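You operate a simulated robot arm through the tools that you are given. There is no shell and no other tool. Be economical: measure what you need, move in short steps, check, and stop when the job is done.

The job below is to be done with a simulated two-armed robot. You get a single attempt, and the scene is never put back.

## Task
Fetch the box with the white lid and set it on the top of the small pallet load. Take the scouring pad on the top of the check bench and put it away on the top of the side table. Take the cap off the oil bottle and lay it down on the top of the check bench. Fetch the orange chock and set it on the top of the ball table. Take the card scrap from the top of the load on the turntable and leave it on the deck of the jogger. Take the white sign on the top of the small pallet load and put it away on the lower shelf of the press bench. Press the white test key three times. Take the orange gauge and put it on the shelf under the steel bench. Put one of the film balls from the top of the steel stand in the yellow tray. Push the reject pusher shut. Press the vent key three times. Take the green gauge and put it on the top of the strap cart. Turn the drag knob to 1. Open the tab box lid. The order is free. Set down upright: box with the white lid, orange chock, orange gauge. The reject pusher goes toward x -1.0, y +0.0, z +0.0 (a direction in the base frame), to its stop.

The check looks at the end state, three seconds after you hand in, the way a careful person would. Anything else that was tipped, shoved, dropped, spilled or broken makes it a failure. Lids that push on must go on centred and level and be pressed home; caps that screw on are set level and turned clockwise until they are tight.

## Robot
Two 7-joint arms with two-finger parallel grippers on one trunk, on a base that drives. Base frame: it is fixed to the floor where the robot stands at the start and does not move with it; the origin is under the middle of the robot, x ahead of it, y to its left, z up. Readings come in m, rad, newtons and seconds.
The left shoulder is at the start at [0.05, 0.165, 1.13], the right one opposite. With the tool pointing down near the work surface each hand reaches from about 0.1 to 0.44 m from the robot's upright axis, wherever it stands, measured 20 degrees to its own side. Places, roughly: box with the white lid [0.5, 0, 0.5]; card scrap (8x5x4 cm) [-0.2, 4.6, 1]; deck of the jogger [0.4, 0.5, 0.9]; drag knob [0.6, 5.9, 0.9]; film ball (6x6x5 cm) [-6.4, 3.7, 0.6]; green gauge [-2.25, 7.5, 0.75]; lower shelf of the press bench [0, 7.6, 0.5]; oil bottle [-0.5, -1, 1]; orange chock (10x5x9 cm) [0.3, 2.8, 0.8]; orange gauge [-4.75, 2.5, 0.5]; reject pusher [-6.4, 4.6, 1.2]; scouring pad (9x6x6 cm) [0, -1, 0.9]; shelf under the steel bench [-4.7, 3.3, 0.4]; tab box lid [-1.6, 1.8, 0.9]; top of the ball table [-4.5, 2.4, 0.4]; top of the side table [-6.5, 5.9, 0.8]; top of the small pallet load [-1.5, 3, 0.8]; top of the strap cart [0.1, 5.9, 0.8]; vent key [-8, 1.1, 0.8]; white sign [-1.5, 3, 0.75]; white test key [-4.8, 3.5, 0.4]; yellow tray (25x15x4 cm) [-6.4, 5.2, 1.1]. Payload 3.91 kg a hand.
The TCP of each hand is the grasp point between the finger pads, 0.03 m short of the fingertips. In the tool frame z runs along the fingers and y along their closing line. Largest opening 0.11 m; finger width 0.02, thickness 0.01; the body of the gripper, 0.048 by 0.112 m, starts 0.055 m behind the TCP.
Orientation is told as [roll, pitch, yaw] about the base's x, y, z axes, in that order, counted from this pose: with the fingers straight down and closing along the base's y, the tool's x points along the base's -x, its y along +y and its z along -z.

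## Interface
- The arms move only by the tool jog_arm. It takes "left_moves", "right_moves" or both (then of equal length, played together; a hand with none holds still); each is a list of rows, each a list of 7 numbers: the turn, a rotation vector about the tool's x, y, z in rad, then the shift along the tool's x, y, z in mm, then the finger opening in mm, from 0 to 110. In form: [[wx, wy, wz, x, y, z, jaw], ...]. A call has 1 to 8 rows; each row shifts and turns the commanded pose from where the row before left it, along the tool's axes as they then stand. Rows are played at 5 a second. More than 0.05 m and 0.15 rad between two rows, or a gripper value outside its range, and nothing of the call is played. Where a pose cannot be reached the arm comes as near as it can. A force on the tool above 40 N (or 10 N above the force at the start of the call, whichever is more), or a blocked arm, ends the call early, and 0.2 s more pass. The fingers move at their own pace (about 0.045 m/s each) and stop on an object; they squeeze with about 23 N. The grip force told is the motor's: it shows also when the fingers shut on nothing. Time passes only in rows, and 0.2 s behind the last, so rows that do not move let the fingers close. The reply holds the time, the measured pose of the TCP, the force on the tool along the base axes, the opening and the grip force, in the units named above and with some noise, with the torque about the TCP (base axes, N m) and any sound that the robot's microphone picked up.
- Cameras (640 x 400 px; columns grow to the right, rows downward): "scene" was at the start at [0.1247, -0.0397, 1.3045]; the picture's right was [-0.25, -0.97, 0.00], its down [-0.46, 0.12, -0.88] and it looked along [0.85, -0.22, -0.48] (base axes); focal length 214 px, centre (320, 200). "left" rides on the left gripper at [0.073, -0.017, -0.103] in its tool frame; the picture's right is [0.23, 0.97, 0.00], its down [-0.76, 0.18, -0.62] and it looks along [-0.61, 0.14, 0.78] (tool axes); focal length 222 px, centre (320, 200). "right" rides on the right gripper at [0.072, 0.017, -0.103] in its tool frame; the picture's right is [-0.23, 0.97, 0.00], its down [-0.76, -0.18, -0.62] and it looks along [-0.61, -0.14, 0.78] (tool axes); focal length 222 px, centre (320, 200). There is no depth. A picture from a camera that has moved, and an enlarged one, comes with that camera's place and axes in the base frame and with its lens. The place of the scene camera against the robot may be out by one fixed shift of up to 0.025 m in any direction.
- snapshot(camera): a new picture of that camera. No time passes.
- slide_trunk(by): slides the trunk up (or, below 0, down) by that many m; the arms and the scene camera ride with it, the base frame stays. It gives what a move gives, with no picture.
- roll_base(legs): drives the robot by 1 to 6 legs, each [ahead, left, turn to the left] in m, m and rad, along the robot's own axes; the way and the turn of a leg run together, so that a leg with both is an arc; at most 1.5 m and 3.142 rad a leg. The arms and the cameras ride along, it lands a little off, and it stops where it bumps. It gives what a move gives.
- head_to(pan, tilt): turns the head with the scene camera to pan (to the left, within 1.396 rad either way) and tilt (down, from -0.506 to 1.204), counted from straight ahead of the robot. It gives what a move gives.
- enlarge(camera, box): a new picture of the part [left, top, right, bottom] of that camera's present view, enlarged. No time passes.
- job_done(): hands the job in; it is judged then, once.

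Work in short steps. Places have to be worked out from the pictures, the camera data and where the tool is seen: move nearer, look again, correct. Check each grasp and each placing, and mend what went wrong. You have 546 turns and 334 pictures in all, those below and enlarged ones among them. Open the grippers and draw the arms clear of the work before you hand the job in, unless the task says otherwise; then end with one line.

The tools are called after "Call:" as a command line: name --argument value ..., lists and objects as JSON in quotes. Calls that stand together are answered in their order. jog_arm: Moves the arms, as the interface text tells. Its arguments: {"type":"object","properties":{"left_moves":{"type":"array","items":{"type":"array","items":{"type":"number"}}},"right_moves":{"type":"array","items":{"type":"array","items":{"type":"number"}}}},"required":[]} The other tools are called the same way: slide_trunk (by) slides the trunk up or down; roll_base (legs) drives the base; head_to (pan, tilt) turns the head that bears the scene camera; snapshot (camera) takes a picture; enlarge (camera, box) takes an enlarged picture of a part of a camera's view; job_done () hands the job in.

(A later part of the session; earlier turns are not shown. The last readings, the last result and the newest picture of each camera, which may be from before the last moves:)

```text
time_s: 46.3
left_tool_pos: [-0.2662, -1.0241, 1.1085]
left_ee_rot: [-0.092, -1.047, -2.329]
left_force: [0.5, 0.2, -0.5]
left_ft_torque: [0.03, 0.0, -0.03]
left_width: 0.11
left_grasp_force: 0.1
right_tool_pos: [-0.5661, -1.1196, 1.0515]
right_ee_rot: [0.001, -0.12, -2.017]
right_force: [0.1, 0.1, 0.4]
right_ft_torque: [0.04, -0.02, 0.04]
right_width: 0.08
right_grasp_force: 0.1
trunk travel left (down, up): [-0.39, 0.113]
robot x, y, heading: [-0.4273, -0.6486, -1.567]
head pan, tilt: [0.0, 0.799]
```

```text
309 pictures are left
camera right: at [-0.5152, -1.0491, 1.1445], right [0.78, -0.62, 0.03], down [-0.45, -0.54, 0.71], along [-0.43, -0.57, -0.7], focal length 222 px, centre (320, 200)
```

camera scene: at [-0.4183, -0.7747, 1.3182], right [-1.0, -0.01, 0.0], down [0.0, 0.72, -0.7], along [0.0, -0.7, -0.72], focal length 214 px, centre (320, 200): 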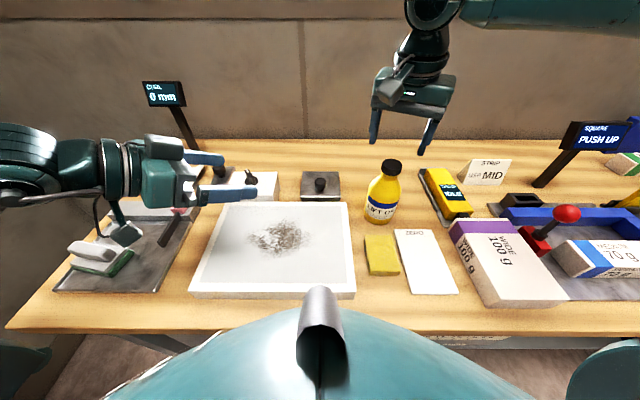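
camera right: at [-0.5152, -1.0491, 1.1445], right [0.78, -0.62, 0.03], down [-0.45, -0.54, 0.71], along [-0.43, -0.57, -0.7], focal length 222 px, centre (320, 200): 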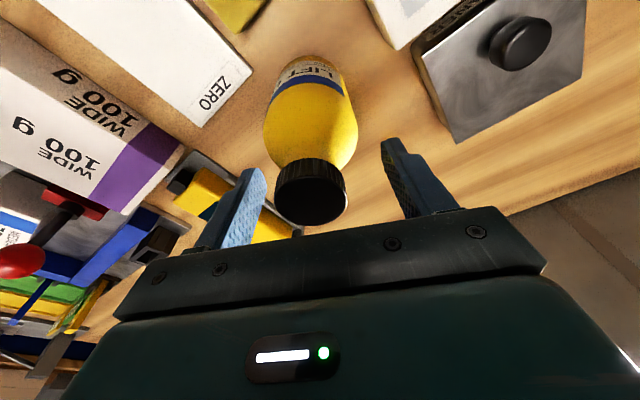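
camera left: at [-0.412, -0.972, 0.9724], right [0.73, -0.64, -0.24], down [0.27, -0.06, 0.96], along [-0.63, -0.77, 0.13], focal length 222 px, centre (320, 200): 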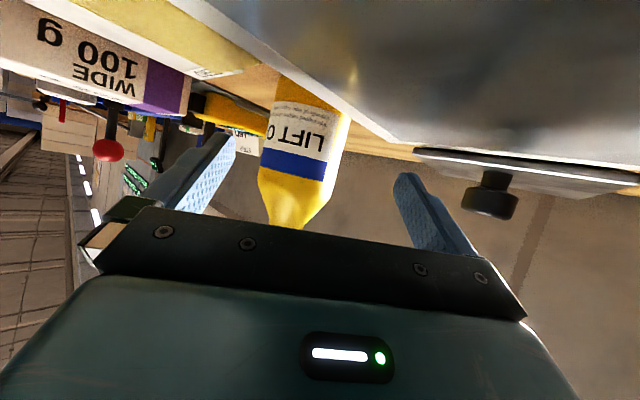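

Cap is centred within 6 mm. Nudge and close.

Call:
jog_arm --right_moves '[[0, 0, 0, -2, -6, 4, 80], [0, 0, 0, 0, 0, 0, 30], [0, 0, 0, 0, 0, 0, 30], [0, 0, 0, 0, 0, 0, 30], [0, 0, 0, 0, 0, 0, 30]]'

```text
time_s: 47.5
left_tool_pos: [-0.2667, -1.0228, 1.107]
left_ee_rot: [-0.093, -1.049, -2.329]
left_force: [-0.1, -1.1, 0.6]
left_ft_torque: [-0.02, -0.01, 0.03]
left_width: 0.1101
left_grasp_force: 0.0
right_tool_pos: [-0.5726, -1.117, 1.0489]
right_ee_rot: [0.0, -0.121, -2.015]
right_force: [1.6, -0.2, 4.4]
right_ft_torque: [-0.07, -0.11, 0.02]
right_width: 0.0412
right_grasp_force: 22.8
trunk travel left (down, up): [-0.39, 0.113]
robot x, y, heading: [-0.4257, -0.6463, -1.569]
head pan, tilt: [0.0, 0.799]
```

Gripped at 41 mm. Turn counter-clockwise ~1 rad.

Call:
jog_arm --right_moves '[[-0.018, 0, -0.148, 0, 0, 0, 30], [-0.018, 0, -0.148, 0, 0, 0, 30], [-0.018, 0, -0.148, 0, 0, 0, 30], [-0.018, 0, -0.148, 0, 0, 0, 30], [-0.018, 0, -0.148, 0, 0, 0, 30], [-0.018, 0, -0.148, 0, 0, 0, 30], [-0.018, 0, -0.148, 0, 0, 0, 30], [-0.018, 0, -0.148, 0, 0, 0, 30]]'

Call:
snapshot --camera "scene"

```text
time_s: 49.3
left_tool_pos: [-0.2665, -1.0227, 1.1089]
left_ee_rot: [-0.092, -1.049, -2.331]
left_force: [0.3, -0.1, 0.2]
left_ft_torque: [0.01, 0.0, 0.0]
left_width: 0.1101
left_grasp_force: 0.1
right_tool_pos: [-0.5736, -1.1173, 1.05]
right_ee_rot: [-0.003, -0.123, -0.822]
right_force: [2.1, 1.2, 21.2]
right_ft_torque: [0.24, -0.21, -0.25]
right_width: 0.0392
right_grasp_force: 23.0
trunk travel left (down, up): [-0.39, 0.113]
robot x, y, heading: [-0.4261, -0.6515, -1.568]
head pan, tilt: [0.0, 0.799]
```

```text
308 pictures are left
camera scene: at [-0.4173, -0.7725, 1.3186], right [-1.0, -0.01, 0.0], down [0.0, 0.72, -0.7], along [0.0, -0.7, -0.72], focal length 214 px, centre (320, 200)
```

scene: 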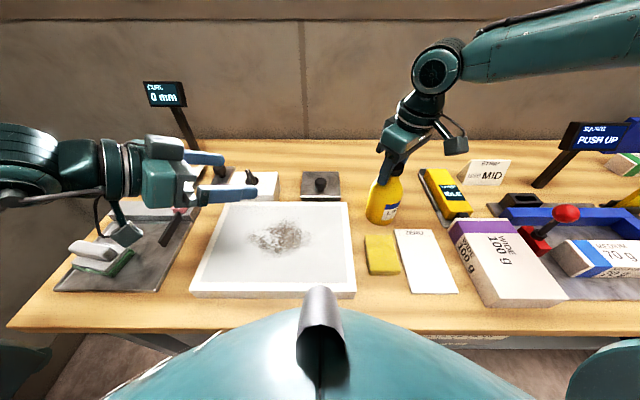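

21 N upward indicates the cap is rising on its thread. Release, rotate back, then regrip.

Call:
enlarge --camera "scene" --box '[300, 130, 460, 230]'

Call:
jog_arm --right_moves '[[0, 0, 0, 0, 0, 0, 65], [0, 0, 0, 0, 0, 0, 65], [0.018, 0, 0.148, 0, 0, 0, 65], [0.018, 0, 0.148, 0, 0, 0, 65], [0.018, 0, 0.148, 0, 0, 0, 65], [0.018, 0, 0.148, 0, 0, 0, 65], [0.018, 0, 0.148, 0, 0, 0, 65], [0.018, 0, 0.148, 0, 0, 0, 65]]'

Call:
jog_arm --right_moves '[[0.018, 0, 0.148, 0, 0, 0, 65], [0.018, 0, 0.148, 0, 0, 0, 65], [0, 0, 0, 0, 0, 0, 65]]'

Call:
snapshot --camera "right"

```text
4.00 times, centred on (380, 180) of scene
camera zoom: at [-0.4173, -0.7725, 1.3186], right [-1.0, -0.01, 0.0], down [0.0, 0.72, -0.7], along [0.0, -0.7, -0.72], focal length 858 px, centre (80, 280)
```

zoom: 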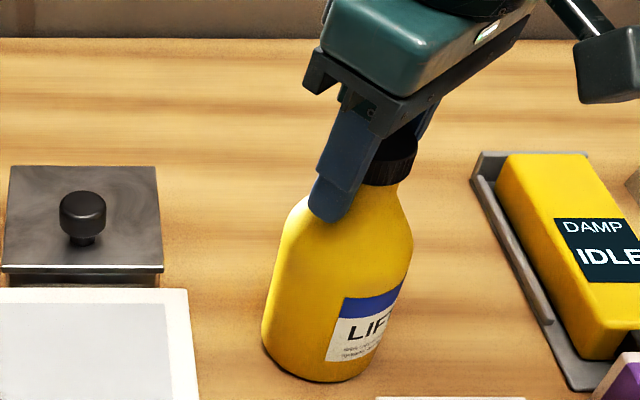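

```text
time_s: 51.1
left_tool_pos: [-0.2653, -1.024, 1.1083]
left_ee_rot: [-0.093, -1.046, -2.331]
left_force: [0.9, 0.3, -0.4]
left_ft_torque: [-0.02, -0.01, 0.03]
left_width: 0.1099
left_grasp_force: 0.0
right_tool_pos: [-0.5751, -1.1189, 1.0478]
right_ee_rot: [-0.001, -0.121, -1.722]
right_force: [0.1, -0.1, 0.2]
right_ft_torque: [-0.02, 0.04, 0.0]
right_width: 0.0651
right_grasp_force: 0.1
trunk travel left (down, up): [-0.39, 0.113]
robot x, y, heading: [-0.4248, -0.6468, -1.564]
head pan, tilt: [0.0, 0.799]
```

```text
time_s: 51.9
left_tool_pos: [-0.2656, -1.0233, 1.1074]
left_ee_rot: [-0.092, -1.048, -2.331]
left_force: [-0.6, 0.6, 0.0]
left_ft_torque: [0.02, 0.0, 0.02]
left_width: 0.11
left_grasp_force: 0.1
right_tool_pos: [-0.5755, -1.1172, 1.0486]
right_ee_rot: [-0.002, -0.121, -2.018]
right_force: [0.0, -0.8, 1.1]
right_ft_torque: [-0.02, 0.01, 0.0]
right_width: 0.0649
right_grasp_force: 0.0
trunk travel left (down, up): [-0.39, 0.113]
robot x, y, heading: [-0.4256, -0.6512, -1.57]
head pan, tilt: [0.0, 0.799]
```

```text
306 pictures are left
camera right: at [-0.5243, -1.0477, 1.1422], right [0.78, -0.62, 0.03], down [-0.46, -0.54, 0.71], along [-0.43, -0.57, -0.7], focal length 222 px, centre (320, 200)
```

right: 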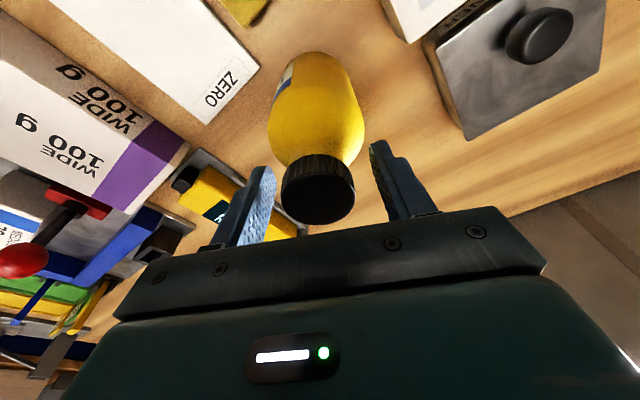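

The bottle turned with the cap, so it must be held. With the trunk lower now, I try the left hand pointing more sideways (yaw about −2.9).

Call:
jog_arm --left_moves '[[0.1256, 0, 0.0725, 0, 0, 0, 110], [0.1256, 0, 0.0725, 0, 0, 0, 110], [0.1256, 0, 0.0725, 0, 0, 0, 110], [0.1256, 0, 0.0725, 0, 0, 0, 110]]'

```text
time_s: 52.9
left_tool_pos: [-0.2908, -1.0168, 1.1174]
left_ee_rot: [-0.098, -1.057, -2.496]
left_force: [-0.7, -0.6, 0.1]
left_ft_torque: [-0.01, 0.01, 0.02]
left_width: 0.11
left_grasp_force: 0.1
left hand out of reach, approached as far as the arm can: row 1, 2, 3, 4
right_tool_pos: [-0.5751, -1.118, 1.0488]
right_ee_rot: [-0.001, -0.118, -2.016]
right_force: [-0.6, -1.2, 0.4]
right_ft_torque: [-0.02, -0.03, 0.0]
right_width: 0.0648
right_grasp_force: 0.1
trunk travel left (down, up): [-0.39, 0.113]
robot x, y, heading: [-0.4249, -0.643, -1.57]
head pan, tilt: [0.0, 0.799]
```

Yaw is limited there. I'll instead regrip the cap slightly higher and press down while turning, so the bottle's friction on the bench holds it.

Call:
jog_arm --right_moves '[[0, 0, 0, -1, 0, -7, 65], [0, 0, 0, 0, 0, 0, 30], [0, 0, 0, 0, 0, 0, 30], [0, 0, 0, 0, 0, 0, 30], [0, 0, 0, 0, 0, 2, 30], [0, 0, 0, 0, 0, 2, 30]]'

```text
time_s: 54.3
left_tool_pos: [-0.2912, -1.0156, 1.1165]
left_ee_rot: [-0.094, -1.058, -2.499]
left_force: [-0.1, 0.8, 0.4]
left_ft_torque: [0.01, 0.01, 0.01]
left_width: 0.1101
left_grasp_force: 0.1
right_tool_pos: [-0.5757, -1.1158, 1.0545]
right_ee_rot: [0.003, -0.125, -2.016]
right_force: [-6.9, 1.3, 26.0]
right_ft_torque: [0.68, 0.66, 0.02]
right_width: 0.038
right_grasp_force: 22.9
trunk travel left (down, up): [-0.39, 0.113]
robot x, y, heading: [-0.4258, -0.6477, -1.566]
head pan, tilt: [0.0, 0.799]
```

26 N down-press already. Add 1.5 mm and turn counter-clockwise.

Call:
jog_arm --right_moves '[[0, 0, 0, 0, 0, 1.5, 30], [-0.018, 0, -0.148, 0, 0, 0, 30], [-0.018, 0, -0.148, 0, 0, 0, 30], [-0.018, 0, -0.148, 0, 0, 0, 30], [-0.018, 0, -0.148, 0, 0, 0, 30]]'

Call:
enlarge --camera "scene" --box '[300, 130, 460, 230]'

```text
time_s: 55.5
left_tool_pos: [-0.2908, -1.015, 1.1181]
left_ee_rot: [-0.094, -1.056, -2.5]
left_force: [0.0, -1.1, -0.6]
left_ft_torque: [-0.01, 0.0, 0.0]
left_width: 0.1101
left_grasp_force: 0.1
right_tool_pos: [-0.5733, -1.1167, 1.0532]
right_ee_rot: [0.001, -0.132, -1.414]
right_force: [0.3, 1.4, 35.5]
right_ft_torque: [0.2, 0.21, -0.32]
right_width: 0.0381
right_grasp_force: 22.6
trunk travel left (down, up): [-0.39, 0.113]
robot x, y, heading: [-0.4256, -0.646, -1.565]
head pan, tilt: [0.0, 0.799]
```

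```text
4.00 times, centred on (380, 180) of scene
camera zoom: at [-0.4171, -0.7713, 1.3187], right [-1.0, -0.01, 0.0], down [0.0, 0.71, -0.7], along [0.0, -0.7, -0.71], focal length 858 px, centre (80, 280)
```

zoom: 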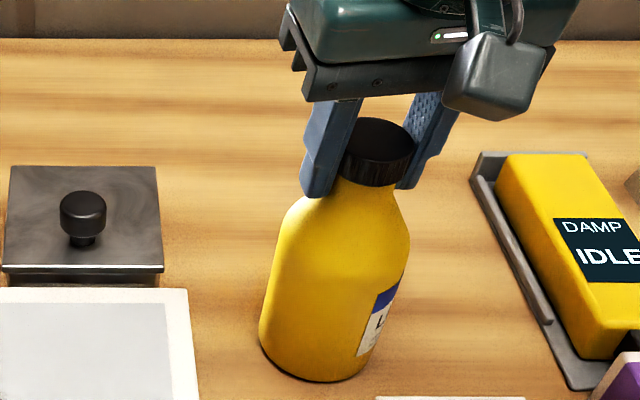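

Bottle still slips on the bench even at 35 N, so I'll lift it by the cap, back off, and hold the body with the left hand in the air lower down where both arms are comfortable.

Call:
jog_arm --right_moves '[[0, 0, 0, -0.7, 0, -6, 30], [0, 0, 0, -3, 0, -25, 30], [0, 0, 0, -4, 0, -30, 30], [0, 0, 0, -4, 0, -30, 30]]'

Call:
snapshot --camera "scene"

```text
time_s: 56.5
left_tool_pos: [-0.2914, -1.0179, 1.1147]
left_ee_rot: [-0.098, -1.056, -2.497]
left_force: [0.4, 0.1, 0.7]
left_ft_torque: [0.04, 0.03, 0.0]
left_width: 0.1101
left_grasp_force: 0.2
right_tool_pos: [-0.5736, -1.121, 1.141]
right_ee_rot: [0.0, -0.119, -1.419]
right_force: [0.2, -0.4, -1.8]
right_ft_torque: [0.03, 0.02, 0.0]
right_width: 0.0376
right_grasp_force: 23.3
trunk travel left (down, up): [-0.39, 0.113]
robot x, y, heading: [-0.4273, -0.6448, -1.566]
head pan, tilt: [0.0, 0.799]
```

```text
304 pictures are left
camera scene: at [-0.4179, -0.7742, 1.3182], right [-1.0, -0.01, 0.0], down [0.0, 0.72, -0.7], along [0.0, -0.7, -0.72], focal length 214 px, centre (320, 200)
```

scene: 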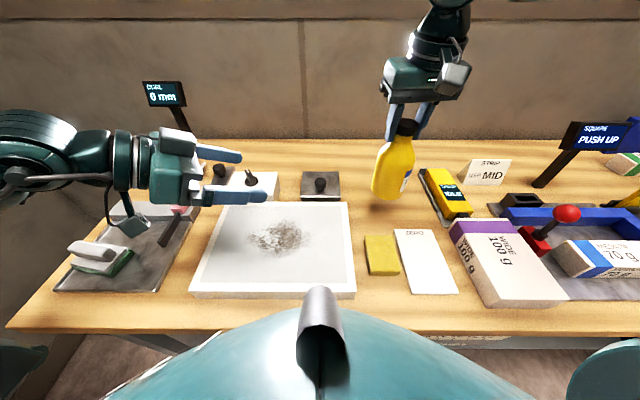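

Lifted cleanly (≈2 N). Back off 0.38 m and raise the trunk.

Call:
roll_base --legs '[[-0.4, 0, 0]]'

Call:
slide_trunk --by 0.1

Call:
jog_arm --right_moves '[[0, 0, 0, 5, 5, 45, 30], [0, 0, 0, 5, 5, 45, 30], [0, 0, 0, 5, 5, 45, 30], [0, 0, 0, 5, 5, 45, 30], [0, 0, 0, 5, 5, 45, 30], [0, 0, 0, 5, 5, 45, 30], [0, 0, 0, 5, 5, 45, 30], [0, 0, 0, 5, 5, 45, 30]]'

```text
time_s: 59.0
left_tool_pos: [-0.2925, -0.6117, 1.1157]
left_ee_rot: [-0.097, -1.057, -2.486]
left_force: [0.5, -0.4, -0.1]
left_ft_torque: [-0.04, -0.01, 0.01]
left_width: 0.11
left_grasp_force: 0.0
right_tool_pos: [-0.5744, -0.7168, 1.1418]
right_ee_rot: [0.001, -0.12, -1.41]
right_force: [-0.2, -0.3, -1.4]
right_ft_torque: [0.04, 0.0, -0.02]
right_width: 0.0375
right_grasp_force: 22.8
trunk travel left (down, up): [-0.39, 0.113]
robot x, y, heading: [-0.431, -0.241, -1.556]
head pan, tilt: [0.0, 0.799]
```

```text
time_s: 60.4
left_tool_pos: [-0.2921, -0.6108, 1.2151]
left_ee_rot: [-0.098, -1.055, -2.484]
left_force: [-0.3, 0.5, 0.5]
left_ft_torque: [-0.03, 0.0, 0.0]
left_width: 0.1099
left_grasp_force: 0.1
right_tool_pos: [-0.5744, -0.7168, 1.2419]
right_ee_rot: [0.0, -0.12, -1.41]
right_force: [0.0, 0.0, -1.6]
right_ft_torque: [0.02, 0.01, -0.01]
right_width: 0.0377
right_grasp_force: 22.7
trunk travel left (down, up): [-0.49, 0.013]
robot x, y, heading: [-0.4294, -0.2384, -1.551]
head pan, tilt: [0.0, 0.799]
```

```text
time_s: 62.2
left_tool_pos: [-0.2908, -0.6109, 1.2161]
left_ee_rot: [-0.098, -1.055, -2.487]
left_force: [-0.3, -0.8, 0.7]
left_ft_torque: [-0.01, 0.03, -0.04]
left_width: 0.1098
left_grasp_force: 0.1
right_tool_pos: [-0.6243, -0.6656, 0.9569]
right_ee_rot: [0.002, -0.119, -1.412]
right_force: [0.6, 0.8, -1.2]
right_ft_torque: [0.01, 0.0, -0.01]
right_width: 0.0376
right_grasp_force: 22.8
right hand out of reach, approached as far as the arm can: row 4, 5, 6, 7, 8
trunk travel left (down, up): [-0.49, 0.013]
robot x, y, heading: [-0.4298, -0.2416, -1.558]
head pan, tilt: [0.0, 0.799]
```

Lower reach shrinks, so bring the bottle in and toward the middle.

Call:
jog_arm --right_moves '[[0, 0, 0, 30, 20, 10, 30], [0, 0, 0, 30, 20, 10, 30], [0, 0, 0, 20, 30, 20, 30], [0, 0, 0, 0, 40, 20, 30], [0, 0, 0, 0, 40, 20, 30]]'

```text
time_s: 63.4
left_tool_pos: [-0.2925, -0.612, 1.2164]
left_ee_rot: [-0.097, -1.057, -2.487]
left_force: [-0.1, 0.7, -0.3]
left_ft_torque: [0.0, -0.01, 0.04]
left_width: 0.11
left_grasp_force: 0.0
right_tool_pos: [-0.5902, -0.5697, 0.9703]
right_ee_rot: [0.003, -0.121, -1.409]
right_force: [0.3, -0.3, -1.4]
right_ft_torque: [-0.02, 0.0, -0.03]
right_width: 0.0378
right_grasp_force: 22.4
right hand out of reach, approached as far as the arm can: row 1, 2, 3, 4, 5
trunk travel left (down, up): [-0.49, 0.013]
robot x, y, heading: [-0.4275, -0.2451, -1.555]
head pan, tilt: [0.0, 0.799]
```

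Try pure downward motion at this spot.

Call:
jog_arm --right_moves '[[0, 0, 0, 0, 0, 30, 30], [0, 0, 0, 0, 0, 30, 30], [0, 0, 0, 0, 0, 30, 30]]'

```text
time_s: 64.2
left_tool_pos: [-0.2918, -0.6112, 1.2148]
left_ee_rot: [-0.098, -1.056, -2.486]
left_force: [0.5, 0.0, 0.6]
left_ft_torque: [0.0, 0.0, 0.0]
left_width: 0.1097
left_grasp_force: 0.1
right_tool_pos: [-0.6307, -0.5765, 0.9306]
right_ee_rot: [0.001, -0.122, -1.412]
right_force: [0.5, -0.2, -1.8]
right_ft_torque: [0.03, -0.03, -0.01]
right_width: 0.0377
right_grasp_force: 22.8
right hand out of reach, approached as far as the arm can: row 1, 2, 3
trunk travel left (down, up): [-0.49, 0.013]
robot x, y, heading: [-0.4275, -0.2429, -1.554]
head pan, tilt: [0.0, 0.799]
```

I now understand the arms: the wrist must stay roughly 0.32–0.44 m from its shoulder. Plan: raise the bottle with the right, put the left hand at a comfortable grip pose, then lower the bottle into its open fingers.

Call:
jog_arm --right_moves '[[0, 0, 0, -17, 0, -37, 30], [0, 0, 0, -17, 0, -37, 30], [0, 0, 0, -17, 0, -37, 30], [0, 0, 0, -17, 0, -37, 30], [0, 0, 0, -17, 0, -37, 30], [0, 0, 0, -17, 0, -37, 30], [0, 0, 0, -17, 0, -37, 30]]' --left_moves '[[0, 0, 0, 10.6, 3, 29, 110], [0, 0, 0, 10.6, 3, 29, 110], [0, 0, 0, 10.6, 3, 29, 110], [0, 0, 0, 10.6, 3, 29, 110], [0, 0, 0, 10.6, 3, 29, 110], [0, 0, 0, 10.6, 3, 29, 110], [0, 0, 0, 10.6, 3, 29, 110]]'

```text
time_s: 65.8
left_tool_pos: [-0.401, -0.6985, 1.0496]
left_ee_rot: [-0.098, -1.055, -2.488]
left_force: [0.2, 0.4, 0.5]
left_ft_torque: [0.0, -0.02, -0.01]
left_width: 0.11
left_grasp_force: 0.0
right_tool_pos: [-0.6164, -0.6654, 1.2062]
right_ee_rot: [0.001, -0.121, -1.409]
right_force: [0.1, -0.4, -2.3]
right_ft_torque: [0.04, -0.03, -0.02]
right_width: 0.0375
right_grasp_force: 22.9
trunk travel left (down, up): [-0.49, 0.013]
robot x, y, heading: [-0.4294, -0.2439, -1.561]
head pan, tilt: [0.0, 0.799]
```

Model holds. Left hand to the grip pose.

Call:
jog_arm --left_moves '[[0, 0, 0, 14.7, -21.9, 24.8, 110], [0, 0, 0, 14.7, -21.9, 24.8, 110], [0, 0, 0, 14.7, -21.9, 24.8, 110], [0, 0, 0, 14.7, -21.9, 24.8, 110]]'

Call:
snapshot --camera "left"

```text
time_s: 66.8
left_tool_pos: [-0.5015, -0.6529, 0.9546]
left_ee_rot: [-0.099, -1.056, -2.484]
left_force: [0.6, -0.9, -0.1]
left_ft_torque: [0.01, -0.01, 0.02]
left_width: 0.1099
left_grasp_force: 0.1
right_tool_pos: [-0.6162, -0.6664, 1.205]
right_ee_rot: [0.003, -0.12, -1.41]
right_force: [-0.6, 0.4, -0.8]
right_ft_torque: [-0.05, -0.01, 0.02]
right_width: 0.0378
right_grasp_force: 22.6
trunk travel left (down, up): [-0.49, 0.013]
robot x, y, heading: [-0.4274, -0.2425, -1.558]
head pan, tilt: [0.0, 0.799]
```

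```text
303 pictures are left
camera left: at [-0.4053, -0.5709, 0.9447], right [0.61, -0.75, -0.24], down [0.26, -0.1, 0.96], along [-0.74, -0.65, 0.14], focal length 222 px, centre (320, 200)
```

left: 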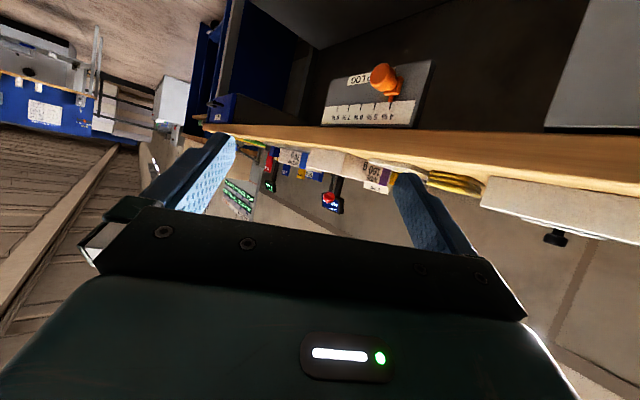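

Now move the bottle above the left fingers (aim 12 mm beyond the TCP) and look.

Call:
jog_arm --right_moves '[[0, 0, 0, -4, 35, 0, 30], [0, 0, 0, -4, 35, 0, 30], [0, 0, 0, -4, 35, 0, 30]]'

Call:
snapshot --camera "scene"

Call:
snapshot --camera "left"

```text
time_s: 67.6
left_tool_pos: [-0.5015, -0.6531, 0.9541]
left_ee_rot: [-0.1, -1.055, -2.484]
left_force: [-0.5, -0.5, 0.6]
left_ft_torque: [-0.04, 0.01, -0.05]
left_width: 0.11
left_grasp_force: 0.1
right_tool_pos: [-0.5184, -0.6584, 1.2063]
right_ee_rot: [0.0, -0.12, -1.415]
right_force: [0.1, -0.4, -1.9]
right_ft_torque: [0.01, -0.02, -0.02]
right_width: 0.0377
right_grasp_force: 22.9
right hand out of reach, approached as far as the arm can: row 3
trunk travel left (down, up): [-0.49, 0.013]
robot x, y, heading: [-0.4275, -0.2418, -1.556]
head pan, tilt: [0.0, 0.799]
```

```text
302 pictures are left
camera scene: at [-0.4213, -0.371, 1.4182], right [-1.0, -0.01, 0.0], down [-0.01, 0.72, -0.7], along [0.01, -0.7, -0.72], focal length 214 px, centre (320, 200)
```

scene: 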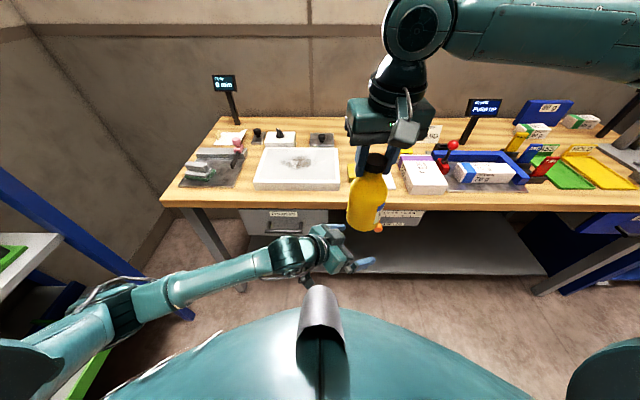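

```text
301 pictures are left
camera left: at [-0.4049, -0.5717, 0.9447], right [0.61, -0.75, -0.24], down [0.26, -0.1, 0.96], along [-0.74, -0.65, 0.14], focal length 222 px, centre (320, 200)
```

left: 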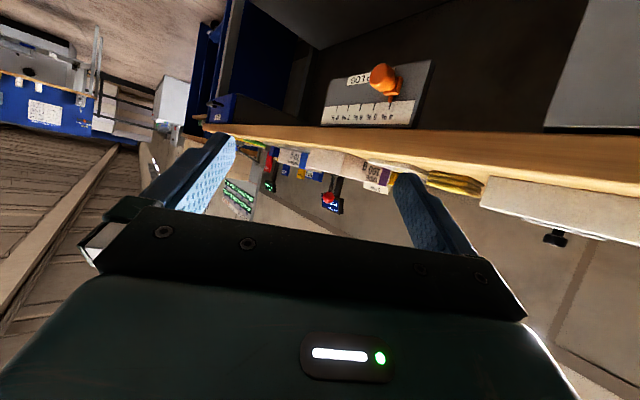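

Arrangement is right. Lower the bottle 80 mm with a small left correction and check in the left camera.

Call:
jog_arm --right_moves '[[0, 0, 0, 4.8, 0, 39.7, 30], [0, 0, 0, 4.8, 0, 39.7, 30]]' --left_moves '[[0, 0, 0, 0, -6, 3, 110], [0, 0, 0, 0, 0, 0, 110]]'

Call:
snapshot --camera "left"

```text
time_s: 68.2
left_tool_pos: [-0.5064, -0.6483, 0.9549]
left_ee_rot: [-0.096, -1.056, -2.487]
left_force: [0.0, 0.8, -0.2]
left_ft_torque: [-0.03, 0.0, -0.03]
left_width: 0.1101
left_grasp_force: 0.0
right_tool_pos: [-0.5219, -0.6566, 1.1268]
right_ee_rot: [0.005, -0.123, -1.41]
right_force: [0.3, 0.0, -1.5]
right_ft_torque: [-0.02, -0.01, -0.01]
right_width: 0.0377
right_grasp_force: 22.8
right hand out of reach, approached as far as the arm can: row 2
trunk travel left (down, up): [-0.49, 0.013]
robot x, y, heading: [-0.4317, -0.2429, -1.555]
head pan, tilt: [0.0, 0.799]
```

```text
300 pictures are left
camera left: at [-0.4101, -0.5668, 0.9442], right [0.61, -0.75, -0.24], down [0.26, -0.1, 0.96], along [-0.74, -0.65, 0.14], focal length 222 px, centre (320, 200)
```

left: 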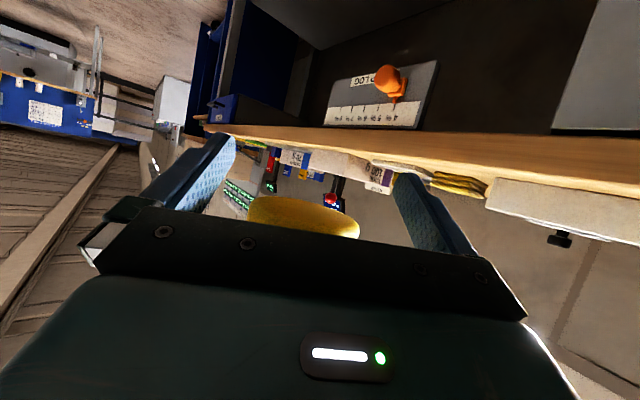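

Bottle bottom appears between the fingers. Lower another 75 mm.

Call:
jog_arm --right_moves '[[0, 0, 0, 3, 0, 25, 30], [0, 0, 0, 3, 0, 25, 30], [0, 0, 0, 3, 0, 25, 30]]'

Call:
snapshot --camera "left"

```text
time_s: 69.0
left_tool_pos: [-0.5075, -0.6479, 0.9536]
left_ee_rot: [-0.099, -1.057, -2.488]
left_force: [0.1, -0.3, 0.1]
left_ft_torque: [0.04, 0.02, 0.04]
left_width: 0.1101
left_grasp_force: 0.0
right_tool_pos: [-0.5433, -0.6497, 1.0567]
right_ee_rot: [0.003, -0.119, -1.409]
right_force: [0.1, 0.1, -1.7]
right_ft_torque: [-0.01, -0.01, -0.01]
right_width: 0.0377
right_grasp_force: 23.2
right hand out of reach, approached as far as the arm can: row 1, 2, 3
trunk travel left (down, up): [-0.49, 0.013]
robot x, y, heading: [-0.4291, -0.243, -1.553]
head pan, tilt: [0.0, 0.799]
```

```text
299 pictures are left
camera left: at [-0.4102, -0.5669, 0.9441], right [0.61, -0.75, -0.24], down [0.26, -0.1, 0.96], along [-0.74, -0.65, 0.14], focal length 222 px, centre (320, 200)
```

left: 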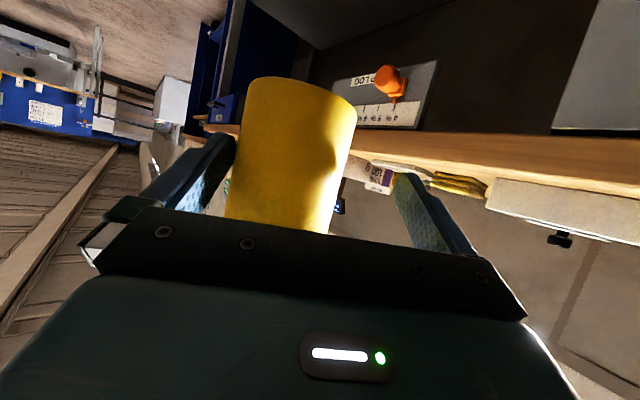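

Bottle drifted 20 mm sideways and 30 mm ahead of the left TCP; shift the left hand to it.

Call:
jog_arm --left_moves '[[0, 0, 0, -4, -10, 8, 110], [0, 0, 0, -5, -10, 8, 110]]'

Call:
snapshot --camera "left"

```text
time_s: 69.6
left_tool_pos: [-0.5326, -0.642, 0.9553]
left_ee_rot: [-0.099, -1.055, -2.487]
left_force: [0.2, -0.8, 0.2]
left_ft_torque: [-0.02, -0.01, 0.0]
left_width: 0.1103
left_grasp_force: 0.1
right_tool_pos: [-0.5439, -0.6497, 1.0564]
right_ee_rot: [0.001, -0.122, -1.41]
right_force: [0.5, 0.0, -1.3]
right_ft_torque: [-0.01, 0.02, 0.0]
right_width: 0.0374
right_grasp_force: 23.1
trunk travel left (down, up): [-0.49, 0.013]
robot x, y, heading: [-0.4269, -0.2421, -1.551]
head pan, tilt: [0.0, 0.799]
```

```text
298 pictures are left
camera left: at [-0.4368, -0.5592, 0.9446], right [0.61, -0.75, -0.24], down [0.26, -0.1, 0.96], along [-0.74, -0.65, 0.14], focal length 222 px, centre (320, 200)
```

left: 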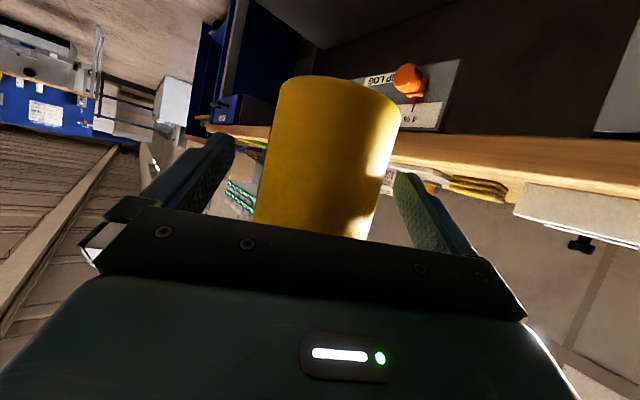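

Well centred. Remove the small roll and close the left hand on the body.

Call:
jog_arm --left_moves '[[-0.098, 0, 0, 0, 0, 0, 110], [0, 0, 0, 0, 0, 0, 50], [0, 0, 0, 0, 0, 0, 50], [0, 0, 0, 0, 0, 0, 50], [0, 0, 0, 0, 0, 0, 50]]'

Call:
snapshot --camera "scene"

```text
time_s: 70.8
left_tool_pos: [-0.5333, -0.6412, 0.9536]
left_ee_rot: [-0.046, -1.053, -2.488]
left_force: [0.9, -1.5, -0.3]
left_ft_torque: [0.04, 0.0, 0.03]
left_width: 0.0686
left_grasp_force: 22.9
right_tool_pos: [-0.5428, -0.6496, 1.0578]
right_ee_rot: [0.001, -0.119, -1.411]
right_force: [-0.7, 1.5, -1.3]
right_ft_torque: [0.15, 0.12, -0.02]
right_width: 0.0376
right_grasp_force: 22.9
trunk travel left (down, up): [-0.49, 0.013]
robot x, y, heading: [-0.4337, -0.2387, -1.557]
head pan, tilt: [0.0, 0.799]
```

```text
297 pictures are left
camera scene: at [-0.4212, -0.3699, 1.4183], right [-1.0, -0.01, 0.0], down [-0.01, 0.72, -0.7], along [0.01, -0.7, -0.72], focal length 214 px, centre (320, 200)
```

scene: 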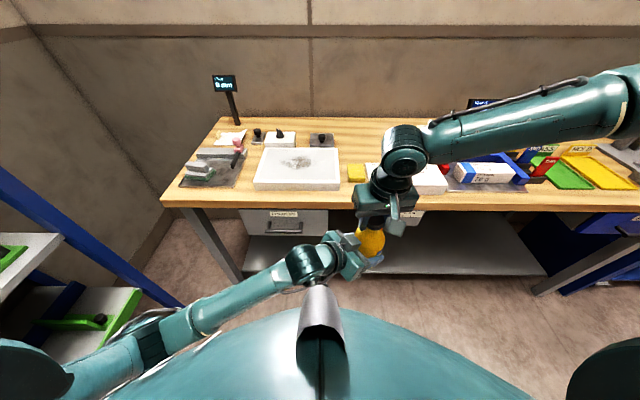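

Left holds the body (68.6 mm). Turn the cap counter-clockwise.

Call:
jog_arm --right_moves '[[-0.018, 0, -0.148, 0, 0, 0, 30], [-0.018, 0, -0.148, 0, 0, 0, 30], [-0.018, 0, -0.148, 0, 0, 0, 30], [-0.018, 0, -0.148, 0, 0, 0, 30], [-0.018, 0, -0.148, 0, 0, 0, 30]]'

```text
time_s: 72.0
left_tool_pos: [-0.5335, -0.6418, 0.9543]
left_ee_rot: [-0.048, -1.057, -2.487]
left_force: [0.4, -2.3, -0.4]
left_ft_torque: [-0.13, 0.03, 0.02]
left_width: 0.0677
left_grasp_force: 23.1
right_tool_pos: [-0.5429, -0.6503, 1.0567]
right_ee_rot: [0.0, -0.121, -0.663]
right_force: [0.2, 1.9, -0.8]
right_ft_torque: [0.32, -0.01, 0.0]
right_width: 0.0377
right_grasp_force: 23.0
trunk travel left (down, up): [-0.49, 0.013]
robot x, y, heading: [-0.4319, -0.2435, -1.556]
head pan, tilt: [0.0, 0.799]
```

Torque about z is near zero, so the cap is turning. Continue further and see.

Call:
jog_arm --right_moves '[[-0.018, 0, -0.148, 0, 0, -0.3, 30], [-0.018, 0, -0.148, 0, 0, -0.3, 30], [-0.018, 0, -0.148, 0, 0, -0.3, 30], [-0.018, 0, -0.148, 0, 0, -0.3, 30], [-0.018, 0, -0.148, 0, 0, -0.3, 30]]'

Call:
enlarge --camera "scene" --box '[310, 170, 470, 270]'

```text
time_s: 73.2
left_tool_pos: [-0.5343, -0.6408, 0.956]
left_ee_rot: [-0.049, -1.058, -2.487]
left_force: [-1.7, -0.8, 1.6]
left_ft_torque: [-0.25, 0.08, -0.02]
left_width: 0.0673
left_grasp_force: 22.8
right_tool_pos: [-0.545, -0.6496, 1.0595]
right_ee_rot: [0.0, -0.121, 0.082]
right_force: [0.8, 0.2, -3.7]
right_ft_torque: [0.22, -0.13, -0.01]
right_width: 0.0375
right_grasp_force: 22.7
trunk travel left (down, up): [-0.49, 0.013]
robot x, y, heading: [-0.4274, -0.2426, -1.552]
head pan, tilt: [0.0, 0.799]
```

```text
4.00 times, centred on (390, 220) of scene
camera zoom: at [-0.4212, -0.37, 1.4183], right [-1.0, -0.01, 0.0], down [-0.01, 0.72, -0.7], along [0.01, -0.7, -0.72], focal length 858 px, centre (40, 120)
```

zoom: 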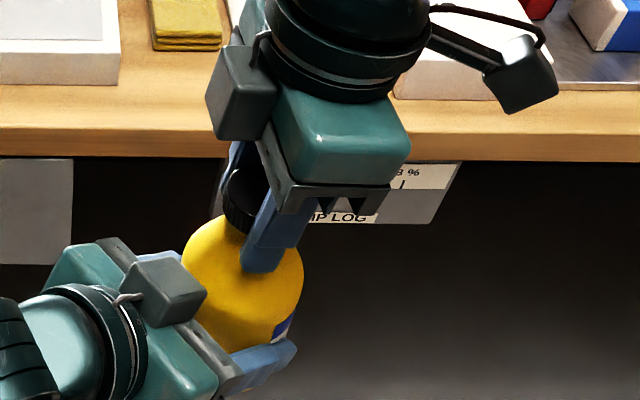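

Smooth. Keep turning to the wrist's limit.

Call:
jog_arm --right_moves '[[-0.018, 0, -0.148, 0, 0, -0.3, 30], [-0.018, 0, -0.148, 0, 0, -0.3, 30], [-0.018, 0, -0.148, 0, 0, -0.3, 30], [-0.018, 0, -0.148, 0, 0, -0.3, 30], [-0.018, 0, -0.148, 0, 0, -0.3, 30], [-0.018, 0, -0.148, 0, 0, -0.3, 30]]'

```text
time_s: 74.6
left_tool_pos: [-0.534, -0.6408, 0.9571]
left_ee_rot: [-0.047, -1.063, -2.489]
left_force: [-8.9, -0.3, 13.7]
left_ft_torque: [-0.26, -0.57, -0.1]
left_width: 0.0663
left_grasp_force: 23.2
right_tool_pos: [-0.5462, -0.648, 1.0621]
right_ee_rot: [-0.002, -0.123, 0.978]
right_force: [8.4, -1.0, -15.5]
right_ft_torque: [0.11, -0.18, 0.01]
right_width: 0.0377
right_grasp_force: 23.5
right hand out of reach, approached as far as the arm can: row 6
trunk travel left (down, up): [-0.49, 0.013]
robot x, y, heading: [-0.4291, -0.2439, -1.553]
head pan, tilt: [0.0, 0.799]
```

Wrist limit reached after 2.4 rad; cap still threaded. Release, rotate back and regrip for another stroke.

Call:
jog_arm --right_moves '[[0, 0, 0, 0, 0, 3, 30], [0, 0, 0, 0, 0, 0, 60], [0, 0, 0, 0, 0, 0, 60], [0.018, 0, 0.148, 0, 0, 0, 60], [0.018, 0, 0.148, 0, 0, 0, 60], [0.018, 0, 0.148, 0, 0, 0, 60], [0.018, 0, 0.148, 0, 0, 0, 60], [0.018, 0, 0.148, 0, 0, 0, 60]]'

Call:
jog_arm --right_moves '[[0.018, 0, 0.148, 0, 0, 0, 60], [0.018, 0, 0.148, 0, 0, 0, 60], [0.018, 0, 0.148, 0, 0, 0, 60], [0.018, 0, 0.148, 0, 0, 0, 60], [0.018, 0, 0.148, 0, 0, 0, 60], [0.018, 0, 0.148, 0, 0, 0, 60], [0.018, 0, 0.148, 0, 0, 0, 60], [0.018, 0, 0.148, 0, 0, 0, 60]]'

Call:
jog_arm --right_moves '[[0.018, 0, 0.148, 0, 0, 0, 60], [0.018, 0, 0.148, 0, 0, 0, 60], [0.018, 0, 0.148, 0, 0, 0, 60], [0.018, 0, 0.148, 0, 0, 0, 60], [0.018, 0, 0.148, 0, 0, 0, 60]]'

Call:
snapshot --camera "right"

```text
time_s: 76.4
left_tool_pos: [-0.5327, -0.6405, 0.9554]
left_ee_rot: [-0.049, -1.056, -2.488]
left_force: [0.3, -0.6, -2.5]
left_ft_torque: [0.03, -0.01, 0.01]
left_width: 0.066
left_grasp_force: 22.6
right_tool_pos: [-0.5467, -0.6488, 1.0608]
right_ee_rot: [-0.001, -0.12, 0.228]
right_force: [0.1, -0.3, -0.3]
right_ft_torque: [-0.01, -0.02, 0.0]
right_width: 0.06
right_grasp_force: 0.1
trunk travel left (down, up): [-0.49, 0.013]
robot x, y, heading: [-0.4297, -0.2439, -1.562]
head pan, tilt: [0.0, 0.799]
```

```text
time_s: 78.2
left_tool_pos: [-0.5336, -0.6413, 0.9555]
left_ee_rot: [-0.05, -1.057, -2.487]
left_force: [0.4, -0.5, -2.9]
left_ft_torque: [0.01, -0.03, 0.01]
left_width: 0.0658
left_grasp_force: 22.9
right_tool_pos: [-0.5473, -0.6482, 1.0599]
right_ee_rot: [-0.001, -0.12, -0.966]
right_force: [0.2, 0.1, -0.2]
right_ft_torque: [0.02, 0.02, 0.01]
right_width: 0.06
right_grasp_force: 0.0
trunk travel left (down, up): [-0.49, 0.013]
robot x, y, heading: [-0.4317, -0.2463, -1.562]
head pan, tilt: [0.0, 0.799]
```

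```text
time_s: 79.4
left_tool_pos: [-0.5329, -0.6407, 0.9548]
left_ee_rot: [-0.05, -1.057, -2.487]
left_force: [0.4, -0.8, -1.2]
left_ft_torque: [0.02, 0.01, -0.02]
left_width: 0.0659
left_grasp_force: 22.7
right_tool_pos: [-0.5472, -0.6479, 1.062]
right_ee_rot: [0.0, -0.119, -1.711]
right_force: [0.4, 0.1, 0.7]
right_ft_torque: [-0.01, 0.01, -0.01]
right_width: 0.0601
right_grasp_force: 0.0
trunk travel left (down, up): [-0.49, 0.013]
robot x, y, heading: [-0.4314, -0.244, -1.554]
head pan, tilt: [0.0, 0.799]
```

```text
295 pictures are left
camera right: at [-0.5198, -0.5664, 1.1545], right [0.93, -0.36, 0.03], down [-0.27, -0.65, 0.71], along [-0.24, -0.67, -0.7], focal length 222 px, centre (320, 200)
```

right: 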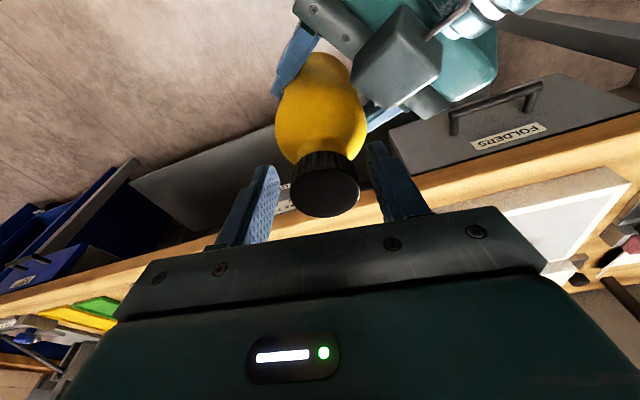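

Cap is centred between the fingers. Lower 5 mm, grip, and turn again.

Call:
jog_arm --right_moves '[[0, 0, 0, 0, 0, 6, 60], [0, 0, 0, 0, 0, 0, 30], [0, 0, 0, 0, 0, 0, 30], [0, 0, 0, 0, 0, 0, 30], [-0.018, 0, -0.148, 0, 0, 0, 30], [-0.018, 0, -0.148, 0, 0, 0, 30], [-0.018, 0, -0.148, 0, 0, -0.2, 30], [-0.018, 0, -0.148, 0, 0, -0.2, 30]]'

Call:
jog_arm --right_moves '[[-0.018, 0, -0.148, 0, 0, -0.1, 30], [-0.018, 0, -0.148, 0, 0, -0.1, 30], [-0.018, 0, -0.148, 0, 0, -0.1, 30], [-0.018, 0, -0.148, 0, 0, -0.1, 30], [-0.018, 0, -0.148, 0, 0, -0.1, 30], [-0.018, 0, -0.148, 0, 0, -0.1, 30], [-0.018, 0, -0.148, 0, 0, -0.1, 30], [-0.018, 0, -0.148, 0, 0, -0.1, 30]]'

Call:
jog_arm --right_moves '[[-0.018, 0, -0.148, 0, 0, -0.1, 30], [-0.018, 0, -0.148, 0, 0, -0.1, 30], [-0.018, 0, -0.148, 0, 0, -0.1, 30], [-0.018, 0, -0.148, 0, 0, -0.1, 30], [0, 0, 0, 0, 0, -3, 30]]'

```text
time_s: 81.2
left_tool_pos: [-0.5336, -0.6398, 0.9538]
left_ee_rot: [-0.047, -1.053, -2.49]
left_force: [-13.0, 11.2, -5.9]
left_ft_torque: [-0.75, -0.65, -0.22]
left_width: 0.0663
left_grasp_force: 23.2
right_tool_pos: [-0.5483, -0.6485, 1.057]
right_ee_rot: [0.002, -0.124, -1.111]
right_force: [12.3, -10.8, 3.8]
right_ft_torque: [-0.26, -0.7, -0.05]
right_width: 0.0376
right_grasp_force: 23.6
right hand out of reach, approached as far as the arm can: row 1
trunk travel left (down, up): [-0.49, 0.013]
robot x, y, heading: [-0.4313, -0.243, -1.549]
head pan, tilt: [0.0, 0.799]
```

```text
time_s: 83.0
left_tool_pos: [-0.5343, -0.6402, 0.9556]
left_ee_rot: [-0.05, -1.053, -2.487]
left_force: [0.5, 14.9, -4.1]
left_ft_torque: [-1.06, -0.04, -0.01]
left_width: 0.0666
left_grasp_force: 23.3
right_tool_pos: [-0.5498, -0.6485, 1.0572]
right_ee_rot: [-0.001, -0.121, 0.082]
right_force: [-1.3, -14.7, 1.8]
right_ft_torque: [-0.38, 0.14, -0.25]
right_width: 0.0381
right_grasp_force: 23.0
trunk travel left (down, up): [-0.49, 0.013]
robot x, y, heading: [-0.431, -0.2459, -1.549]
head pan, tilt: [0.0, 0.799]
```

```text
time_s: 84.2
left_tool_pos: [-0.5348, -0.6409, 0.9554]
left_ee_rot: [-0.049, -1.06, -2.49]
left_force: [-5.8, 13.0, -1.0]
left_ft_torque: [-1.11, -0.52, -0.12]
left_width: 0.0665
left_grasp_force: 22.8
right_tool_pos: [-0.5501, -0.6475, 1.0601]
right_ee_rot: [0.0, -0.122, 0.679]
right_force: [6.3, -13.7, -1.2]
right_ft_torque: [-0.19, -0.07, -0.15]
right_width: 0.0379
right_grasp_force: 23.5
trunk travel left (down, up): [-0.49, 0.013]
robot x, y, heading: [-0.4255, -0.2434, -1.561]
head pan, tilt: [0.0, 0.799]
```

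Raising 3 mm met no pull. Lift more to see whether the cap is free.

Call:
jog_arm --right_moves '[[0, 0, 0, -0.5, 0, -5, 30], [0, 0, 0, -0.5, 0, -5, 30], [0, 0, 0, -0.5, 0, -5, 30]]'

Call:
enlarge --camera "scene" --box '[310, 170, 470, 270]'

```text
time_s: 85.0
left_tool_pos: [-0.5328, -0.6416, 0.9547]
left_ee_rot: [-0.049, -1.05, -2.483]
left_force: [-3.1, 1.7, -1.9]
left_ft_torque: [-0.17, -0.3, -0.08]
left_width: 0.0672
left_grasp_force: 23.7
right_tool_pos: [-0.552, -0.6469, 1.075]
right_ee_rot: [0.001, -0.122, 0.68]
right_force: [3.5, -0.9, -1.0]
right_ft_torque: [-0.05, -0.04, 0.01]
right_width: 0.0378
right_grasp_force: 22.3
trunk travel left (down, up): [-0.49, 0.013]
robot x, y, heading: [-0.4296, -0.2396, -1.552]
head pan, tilt: [0.0, 0.799]
```

```text
4.00 times, centred on (390, 220) of scene
camera zoom: at [-0.4212, -0.3699, 1.4183], right [-1.0, -0.01, 0.0], down [-0.01, 0.72, -0.7], along [0.01, -0.7, -0.72], focal length 858 px, centre (40, 120)
```

zoom: 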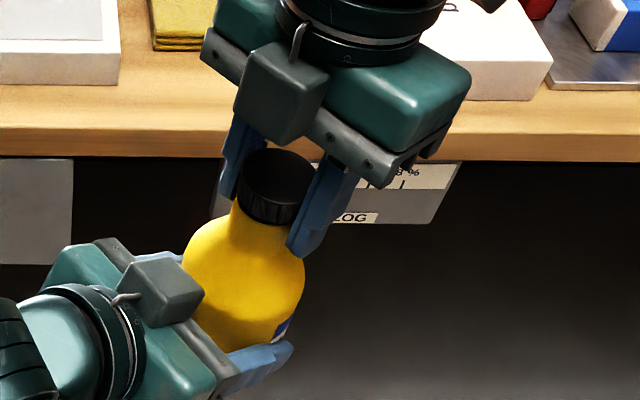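

The cap seems to come away; lift 25 mm more.

Call:
jog_arm --right_moves '[[0, 0, 0, -1, 0, -12, 30], [0, 0, 0, -1, 0, -12, 30], [0, 0, 0, -2, 0, -16, 30]]'

Call:
enlarge --camera "scene" --box '[310, 170, 470, 270]'

```text
time_s: 85.8
left_tool_pos: [-0.5326, -0.6412, 0.9553]
left_ee_rot: [-0.049, -1.055, -2.487]
left_force: [0.4, 0.1, -2.0]
left_ft_torque: [0.01, -0.05, 0.0]
left_width: 0.067
left_grasp_force: 23.5
right_tool_pos: [-0.552, -0.649, 1.1156]
right_ee_rot: [0.0, -0.122, 0.676]
right_force: [0.2, 0.0, 0.1]
right_ft_torque: [0.01, 0.0, 0.03]
right_width: 0.0377
right_grasp_force: 23.3
trunk travel left (down, up): [-0.49, 0.013]
robot x, y, heading: [-0.4285, -0.2422, -1.555]
head pan, tilt: [0.0, 0.799]
```

```text
4.00 times, centred on (390, 220) of scene
camera zoom: at [-0.4211, -0.3697, 1.4183], right [-1.0, -0.01, 0.0], down [-0.01, 0.72, -0.7], along [0.01, -0.7, -0.72], focal length 858 px, centre (40, 120)
```

zoom: 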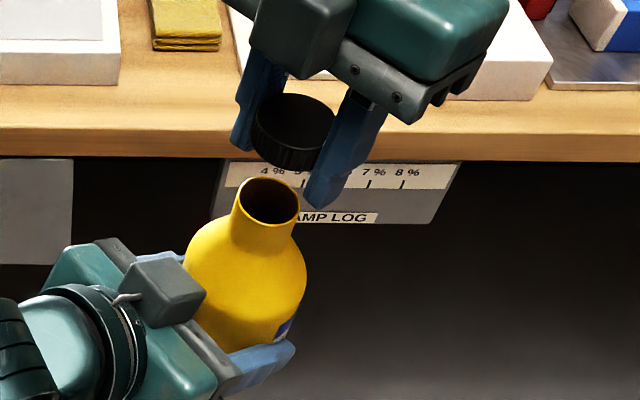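

Cap is off. Raise both hands, then drive back in so the bottle can go back to its spot (~[-0.571,-1.119]).

Call:
jog_arm --right_moves '[[0, 0, 0, -4, -5, -30, 30], [0, 0, 0, -4, -5, -30, 30], [0, 0, 0, 0, 0, 0, 30]]' --left_moves '[[0, 0, 0, -26, 0, -15, 50], [0, 0, 0, -26, 0, -15, 50], [0, 0, 0, -9, 0, -5, 50]]'

Call:
roll_base --legs '[[0.39, -0.02, 0]]'

Call:
snapshot --camera "scene"

```text
time_s: 86.6
left_tool_pos: [-0.5063, -0.6396, 1.0035]
left_ee_rot: [0.003, -1.055, -2.487]
left_force: [0.2, -0.5, -1.3]
left_ft_torque: [0.02, -0.05, 0.01]
left_width: 0.0671
left_grasp_force: 22.9
left hand out of reach, approached as far as the arm can: row 1
right_tool_pos: [-0.5458, -0.6565, 1.1752]
right_ee_rot: [0.002, -0.12, 0.678]
right_force: [0.4, 0.3, 0.1]
right_ft_torque: [-0.03, 0.0, 0.05]
right_width: 0.0374
right_grasp_force: 23.0
trunk travel left (down, up): [-0.49, 0.013]
robot x, y, heading: [-0.4295, -0.2428, -1.557]
head pan, tilt: [0.0, 0.799]
```

```text
time_s: 89.0
left_tool_pos: [-0.5256, -1.0322, 1.0015]
left_ee_rot: [-0.001, -1.056, -2.49]
left_force: [0.0, -0.1, -2.1]
left_ft_torque: [0.04, -0.03, -0.02]
left_width: 0.0669
left_grasp_force: 22.7
right_tool_pos: [-0.5633, -1.0464, 1.1749]
right_ee_rot: [-0.001, -0.123, 0.673]
right_force: [0.2, 0.0, 0.0]
right_ft_torque: [0.0, -0.01, -0.03]
right_width: 0.0377
right_grasp_force: 22.9
trunk travel left (down, up): [-0.49, 0.013]
robot x, y, heading: [-0.4464, -0.6375, -1.562]
head pan, tilt: [0.0, 0.799]
```

```text
292 pictures are left
camera scene: at [-0.4373, -0.7614, 1.4182], right [-1.0, -0.01, 0.0], down [-0.01, 0.72, -0.7], along [0.01, -0.7, -0.72], focal length 214 px, centre (320, 200)
```

scene: 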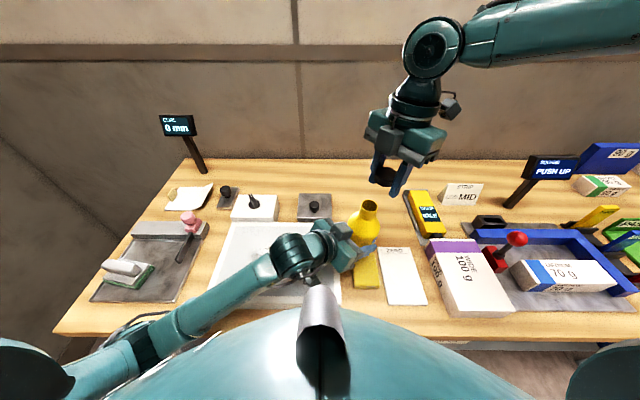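

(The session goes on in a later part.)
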